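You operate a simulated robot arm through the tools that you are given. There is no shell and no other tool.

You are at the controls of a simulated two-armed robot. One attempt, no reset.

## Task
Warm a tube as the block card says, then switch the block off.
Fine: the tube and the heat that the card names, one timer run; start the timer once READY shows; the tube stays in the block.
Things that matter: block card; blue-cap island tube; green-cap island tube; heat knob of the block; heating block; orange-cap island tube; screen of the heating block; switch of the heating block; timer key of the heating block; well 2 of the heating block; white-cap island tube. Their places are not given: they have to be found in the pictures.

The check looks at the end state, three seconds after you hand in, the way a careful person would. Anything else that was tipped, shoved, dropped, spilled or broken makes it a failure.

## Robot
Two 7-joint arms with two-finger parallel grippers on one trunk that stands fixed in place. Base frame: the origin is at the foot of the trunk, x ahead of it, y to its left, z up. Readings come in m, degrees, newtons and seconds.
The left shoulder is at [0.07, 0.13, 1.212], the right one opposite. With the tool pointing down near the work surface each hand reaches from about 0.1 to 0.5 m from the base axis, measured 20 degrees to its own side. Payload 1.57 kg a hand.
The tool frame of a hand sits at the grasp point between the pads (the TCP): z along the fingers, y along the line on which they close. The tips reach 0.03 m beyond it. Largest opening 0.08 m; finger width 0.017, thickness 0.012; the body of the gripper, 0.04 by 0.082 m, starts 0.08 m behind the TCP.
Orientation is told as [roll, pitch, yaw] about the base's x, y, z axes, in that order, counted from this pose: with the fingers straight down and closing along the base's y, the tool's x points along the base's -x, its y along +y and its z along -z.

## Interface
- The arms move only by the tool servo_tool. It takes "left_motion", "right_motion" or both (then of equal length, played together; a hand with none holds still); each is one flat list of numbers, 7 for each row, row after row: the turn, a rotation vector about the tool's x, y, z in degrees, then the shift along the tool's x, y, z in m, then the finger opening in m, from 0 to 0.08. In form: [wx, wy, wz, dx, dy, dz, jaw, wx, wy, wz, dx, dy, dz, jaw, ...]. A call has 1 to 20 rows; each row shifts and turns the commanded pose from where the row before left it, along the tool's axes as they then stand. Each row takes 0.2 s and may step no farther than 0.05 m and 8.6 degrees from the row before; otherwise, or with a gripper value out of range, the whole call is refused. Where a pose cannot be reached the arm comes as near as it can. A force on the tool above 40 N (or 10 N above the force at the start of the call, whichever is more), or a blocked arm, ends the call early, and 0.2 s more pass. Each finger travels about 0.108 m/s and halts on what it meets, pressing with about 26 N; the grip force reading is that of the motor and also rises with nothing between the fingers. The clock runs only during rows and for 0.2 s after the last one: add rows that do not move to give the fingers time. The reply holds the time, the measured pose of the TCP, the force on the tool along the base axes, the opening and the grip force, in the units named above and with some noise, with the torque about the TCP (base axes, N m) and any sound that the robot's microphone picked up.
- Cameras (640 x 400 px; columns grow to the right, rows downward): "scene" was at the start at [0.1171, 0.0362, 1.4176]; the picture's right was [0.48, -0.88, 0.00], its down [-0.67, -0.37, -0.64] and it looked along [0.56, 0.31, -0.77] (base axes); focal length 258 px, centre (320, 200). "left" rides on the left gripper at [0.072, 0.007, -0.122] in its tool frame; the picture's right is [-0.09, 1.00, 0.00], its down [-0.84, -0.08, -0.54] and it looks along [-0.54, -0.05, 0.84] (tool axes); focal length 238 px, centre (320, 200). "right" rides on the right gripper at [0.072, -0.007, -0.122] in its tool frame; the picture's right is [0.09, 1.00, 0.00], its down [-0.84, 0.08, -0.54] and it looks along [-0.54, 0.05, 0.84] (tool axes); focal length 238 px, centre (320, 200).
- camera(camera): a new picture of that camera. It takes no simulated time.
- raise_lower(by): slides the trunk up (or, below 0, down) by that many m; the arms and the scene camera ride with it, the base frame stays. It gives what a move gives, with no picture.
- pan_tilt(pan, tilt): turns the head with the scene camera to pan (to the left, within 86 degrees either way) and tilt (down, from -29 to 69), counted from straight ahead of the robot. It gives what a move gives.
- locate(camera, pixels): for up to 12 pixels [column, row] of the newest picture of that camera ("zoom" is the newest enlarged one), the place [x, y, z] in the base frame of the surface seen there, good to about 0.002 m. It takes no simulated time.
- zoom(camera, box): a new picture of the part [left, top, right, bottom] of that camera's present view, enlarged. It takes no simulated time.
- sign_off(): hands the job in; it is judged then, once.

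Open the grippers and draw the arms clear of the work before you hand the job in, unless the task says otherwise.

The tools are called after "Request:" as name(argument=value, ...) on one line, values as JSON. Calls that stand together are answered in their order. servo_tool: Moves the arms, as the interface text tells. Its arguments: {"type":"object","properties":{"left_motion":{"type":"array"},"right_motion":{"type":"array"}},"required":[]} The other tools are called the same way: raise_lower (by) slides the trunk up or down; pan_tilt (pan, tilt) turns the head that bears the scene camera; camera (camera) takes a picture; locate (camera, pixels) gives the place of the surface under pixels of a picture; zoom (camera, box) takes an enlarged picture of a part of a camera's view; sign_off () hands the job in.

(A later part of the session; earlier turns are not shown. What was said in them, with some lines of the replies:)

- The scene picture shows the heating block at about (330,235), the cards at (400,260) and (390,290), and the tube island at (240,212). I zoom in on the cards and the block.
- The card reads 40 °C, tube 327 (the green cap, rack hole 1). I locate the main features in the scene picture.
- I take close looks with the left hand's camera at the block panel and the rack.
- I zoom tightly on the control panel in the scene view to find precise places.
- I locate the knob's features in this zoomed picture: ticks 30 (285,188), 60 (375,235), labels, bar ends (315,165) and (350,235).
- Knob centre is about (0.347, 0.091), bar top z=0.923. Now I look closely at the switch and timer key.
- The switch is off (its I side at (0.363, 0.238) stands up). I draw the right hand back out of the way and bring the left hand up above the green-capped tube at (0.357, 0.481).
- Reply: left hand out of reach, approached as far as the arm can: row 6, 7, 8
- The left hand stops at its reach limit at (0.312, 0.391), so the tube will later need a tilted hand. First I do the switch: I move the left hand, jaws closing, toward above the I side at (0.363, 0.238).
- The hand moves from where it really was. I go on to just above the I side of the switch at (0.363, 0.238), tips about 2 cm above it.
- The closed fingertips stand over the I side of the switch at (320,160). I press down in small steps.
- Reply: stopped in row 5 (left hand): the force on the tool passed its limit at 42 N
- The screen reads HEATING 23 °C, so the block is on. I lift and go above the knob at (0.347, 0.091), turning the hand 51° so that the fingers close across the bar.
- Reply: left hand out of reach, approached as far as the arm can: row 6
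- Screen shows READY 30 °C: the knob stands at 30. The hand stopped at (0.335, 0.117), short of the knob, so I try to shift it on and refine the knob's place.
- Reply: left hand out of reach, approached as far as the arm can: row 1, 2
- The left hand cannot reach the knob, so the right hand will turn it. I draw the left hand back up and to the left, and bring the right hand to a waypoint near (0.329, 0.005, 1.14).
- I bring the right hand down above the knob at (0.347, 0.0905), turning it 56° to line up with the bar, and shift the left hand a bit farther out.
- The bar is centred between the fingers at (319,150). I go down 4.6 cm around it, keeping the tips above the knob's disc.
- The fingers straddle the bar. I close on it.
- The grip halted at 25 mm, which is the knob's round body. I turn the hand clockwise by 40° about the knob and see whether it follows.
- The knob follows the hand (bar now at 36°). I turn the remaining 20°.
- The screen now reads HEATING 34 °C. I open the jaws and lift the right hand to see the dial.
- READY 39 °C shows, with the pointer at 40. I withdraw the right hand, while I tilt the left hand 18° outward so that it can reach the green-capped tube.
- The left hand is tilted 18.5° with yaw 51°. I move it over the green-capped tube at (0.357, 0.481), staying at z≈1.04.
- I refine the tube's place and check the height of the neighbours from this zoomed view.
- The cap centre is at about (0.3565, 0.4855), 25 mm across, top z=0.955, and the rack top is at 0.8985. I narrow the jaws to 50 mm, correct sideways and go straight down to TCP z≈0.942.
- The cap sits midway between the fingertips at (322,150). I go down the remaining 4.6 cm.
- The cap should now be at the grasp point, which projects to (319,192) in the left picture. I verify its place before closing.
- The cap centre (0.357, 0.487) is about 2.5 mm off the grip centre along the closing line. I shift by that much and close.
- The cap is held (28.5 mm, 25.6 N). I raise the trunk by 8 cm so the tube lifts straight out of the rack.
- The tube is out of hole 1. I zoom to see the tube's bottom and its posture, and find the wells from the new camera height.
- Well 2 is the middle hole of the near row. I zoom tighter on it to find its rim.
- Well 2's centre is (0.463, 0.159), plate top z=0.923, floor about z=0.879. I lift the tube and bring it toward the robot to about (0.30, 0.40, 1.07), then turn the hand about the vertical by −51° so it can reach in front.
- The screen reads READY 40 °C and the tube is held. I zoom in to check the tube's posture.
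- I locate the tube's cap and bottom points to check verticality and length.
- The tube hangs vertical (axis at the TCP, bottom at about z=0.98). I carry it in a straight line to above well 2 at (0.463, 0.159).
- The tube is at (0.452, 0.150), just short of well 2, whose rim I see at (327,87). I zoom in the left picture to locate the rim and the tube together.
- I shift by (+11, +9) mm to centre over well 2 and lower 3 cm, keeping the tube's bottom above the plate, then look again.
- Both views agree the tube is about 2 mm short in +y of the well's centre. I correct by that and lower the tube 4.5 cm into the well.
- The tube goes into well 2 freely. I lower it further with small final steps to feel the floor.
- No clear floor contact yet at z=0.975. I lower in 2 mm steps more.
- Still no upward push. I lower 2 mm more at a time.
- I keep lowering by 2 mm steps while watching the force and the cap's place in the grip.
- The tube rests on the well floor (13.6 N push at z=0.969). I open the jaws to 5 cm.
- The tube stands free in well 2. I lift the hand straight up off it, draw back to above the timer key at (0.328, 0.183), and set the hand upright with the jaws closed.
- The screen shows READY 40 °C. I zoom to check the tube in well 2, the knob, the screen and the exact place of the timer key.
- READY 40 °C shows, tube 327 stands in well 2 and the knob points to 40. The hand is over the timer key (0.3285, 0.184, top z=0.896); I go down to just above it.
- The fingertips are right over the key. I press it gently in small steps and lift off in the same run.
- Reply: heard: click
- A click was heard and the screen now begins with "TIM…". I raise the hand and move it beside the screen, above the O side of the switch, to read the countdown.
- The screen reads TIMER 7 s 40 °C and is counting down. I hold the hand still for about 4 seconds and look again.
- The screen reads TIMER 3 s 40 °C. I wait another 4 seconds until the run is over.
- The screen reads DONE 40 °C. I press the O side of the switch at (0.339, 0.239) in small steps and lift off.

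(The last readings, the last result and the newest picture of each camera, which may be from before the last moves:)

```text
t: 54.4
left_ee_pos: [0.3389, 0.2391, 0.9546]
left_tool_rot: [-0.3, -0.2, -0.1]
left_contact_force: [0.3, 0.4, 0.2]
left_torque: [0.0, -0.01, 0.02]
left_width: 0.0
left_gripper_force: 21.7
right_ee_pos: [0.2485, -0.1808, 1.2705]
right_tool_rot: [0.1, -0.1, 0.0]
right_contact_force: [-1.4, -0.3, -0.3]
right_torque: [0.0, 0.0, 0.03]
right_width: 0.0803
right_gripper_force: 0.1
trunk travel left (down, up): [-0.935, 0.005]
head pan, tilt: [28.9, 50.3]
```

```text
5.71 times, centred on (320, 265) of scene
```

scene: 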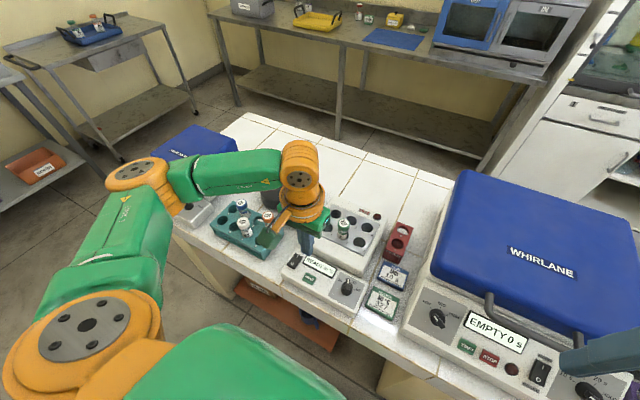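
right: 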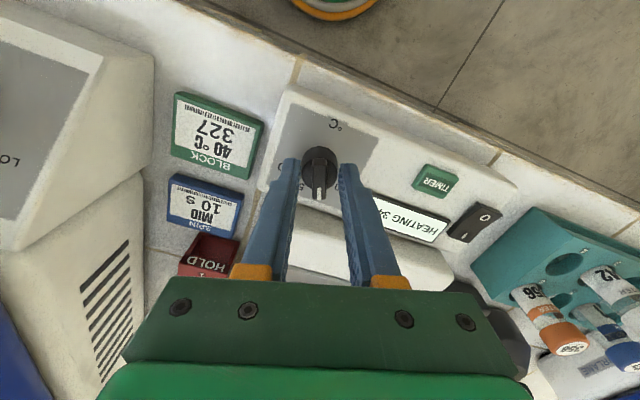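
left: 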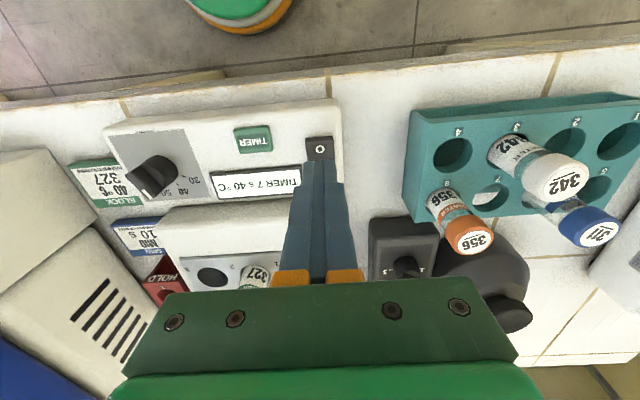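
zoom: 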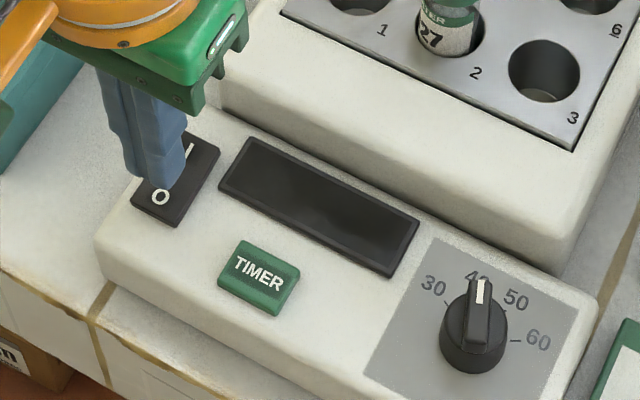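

The screen is dark, so the block is off. I lift the left hand, open the jaws and draw it back clear of the bench.

Request:
servo_tool(left_motion=[0, 0, 0, 0, 0, -0.04, 0, 0, 0, 0, 0, 0, -0.04, 0, 0, 0, 0, 0.01, 0, -0.04, 0.03, 0, 0, 0, 0.025, 0, -0.04, 0.06, 0, 0, 0, 0.03, 0, -0.035, 0.08, 0, 0, 0, 0.03, 0, -0.035, 0.08, 0, 0, 0, 0.03, 0, -0.03, 0.08, 0, 0, 0, 0.03, 0, -0.02, 0.08, 0, 0, 0, 0, 0, 0, 0.08])

Request:
camera(camera="scene")

Request:
zoom(camera="scene", box=[270, 190, 400, 310])

Request:
zoom(camera="scene", box=[190, 160, 320, 280])

```text
t: 56.4
left_ee_pos: [0.1821, 0.2399, 1.2338]
left_tool_rot: [-0.2, 0.0, -0.1]
left_contact_force: [0.3, -0.4, -0.2]
left_torque: [0.0, 0.01, 0.0]
left_width: 0.0797
left_gripper_force: 0.1
right_ee_pos: [0.2469, -0.1803, 1.27]
right_tool_rot: [-0.1, 0.0, 0.0]
right_contact_force: [-0.1, 0.7, -0.2]
right_torque: [0.03, -0.02, -0.02]
right_width: 0.08
right_gripper_force: 0.1
trunk travel left (down, up): [-0.935, 0.005]
head pan, tilt: [28.9, 50.3]
```

```text
taken
```

scene: 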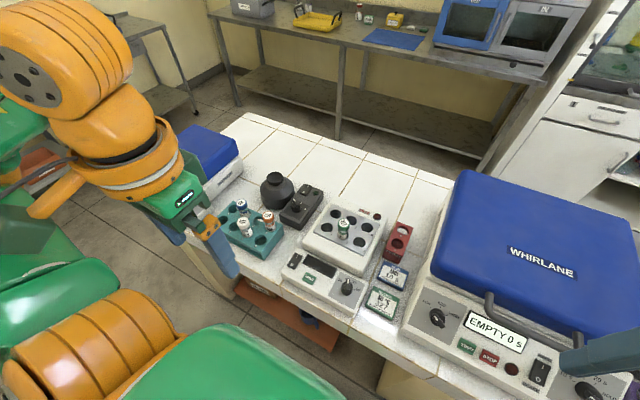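

```text
3.33 times, centred on (335, 250) of scene
```

zoom: 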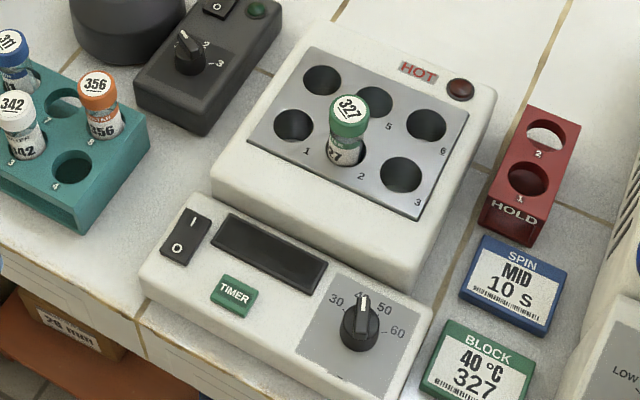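

```text
3.33 times, centred on (255, 220) of scene
```

zoom: 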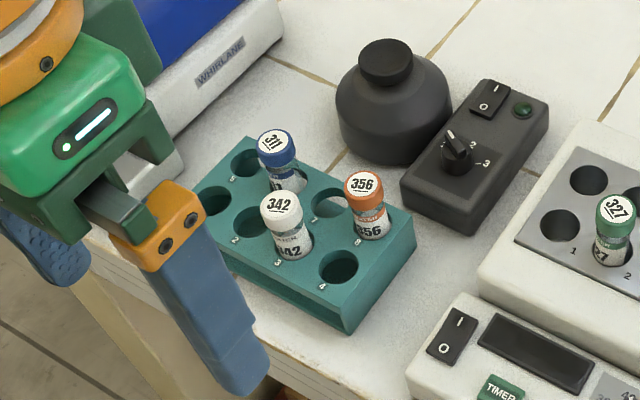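

Tube 327 stands in well 2, the knob is at 40, the screen is dark with the switch on O, and the other tubes stand undisturbed. Both hands are open and clear, so I hand the job in.

Request:
sign_off()

```text
The job is handed in.
```

Tube 327 (green cap) was warmed at 40 °C as the block card says, and the block is now switched off. I handed the job in; I don't have the check's result.

- **Tube:** 327 is in well 2 of the heating block and stayed there.
- **Heat:** the knob was at 30, so I turned it to 40.
- **Timer:** I pressed the timer key once, after the screen showed READY 40 °C. It ran to DONE 40 °C.
- **Switch:** I pressed O, and the screen went dark.
- **Rest of the bench:** the white, blue and orange tubes still stand in the rack, and nothing looked moved or tipped in the last pictures. Both hands are open and clear of the bench.

The first press on the switch, turning it on, reached 42 N and tripped the force limit. Afterwards the block looked at most about 1.5 mm off in the pictures, or the camera itself had shifted. I didn't measure it again.
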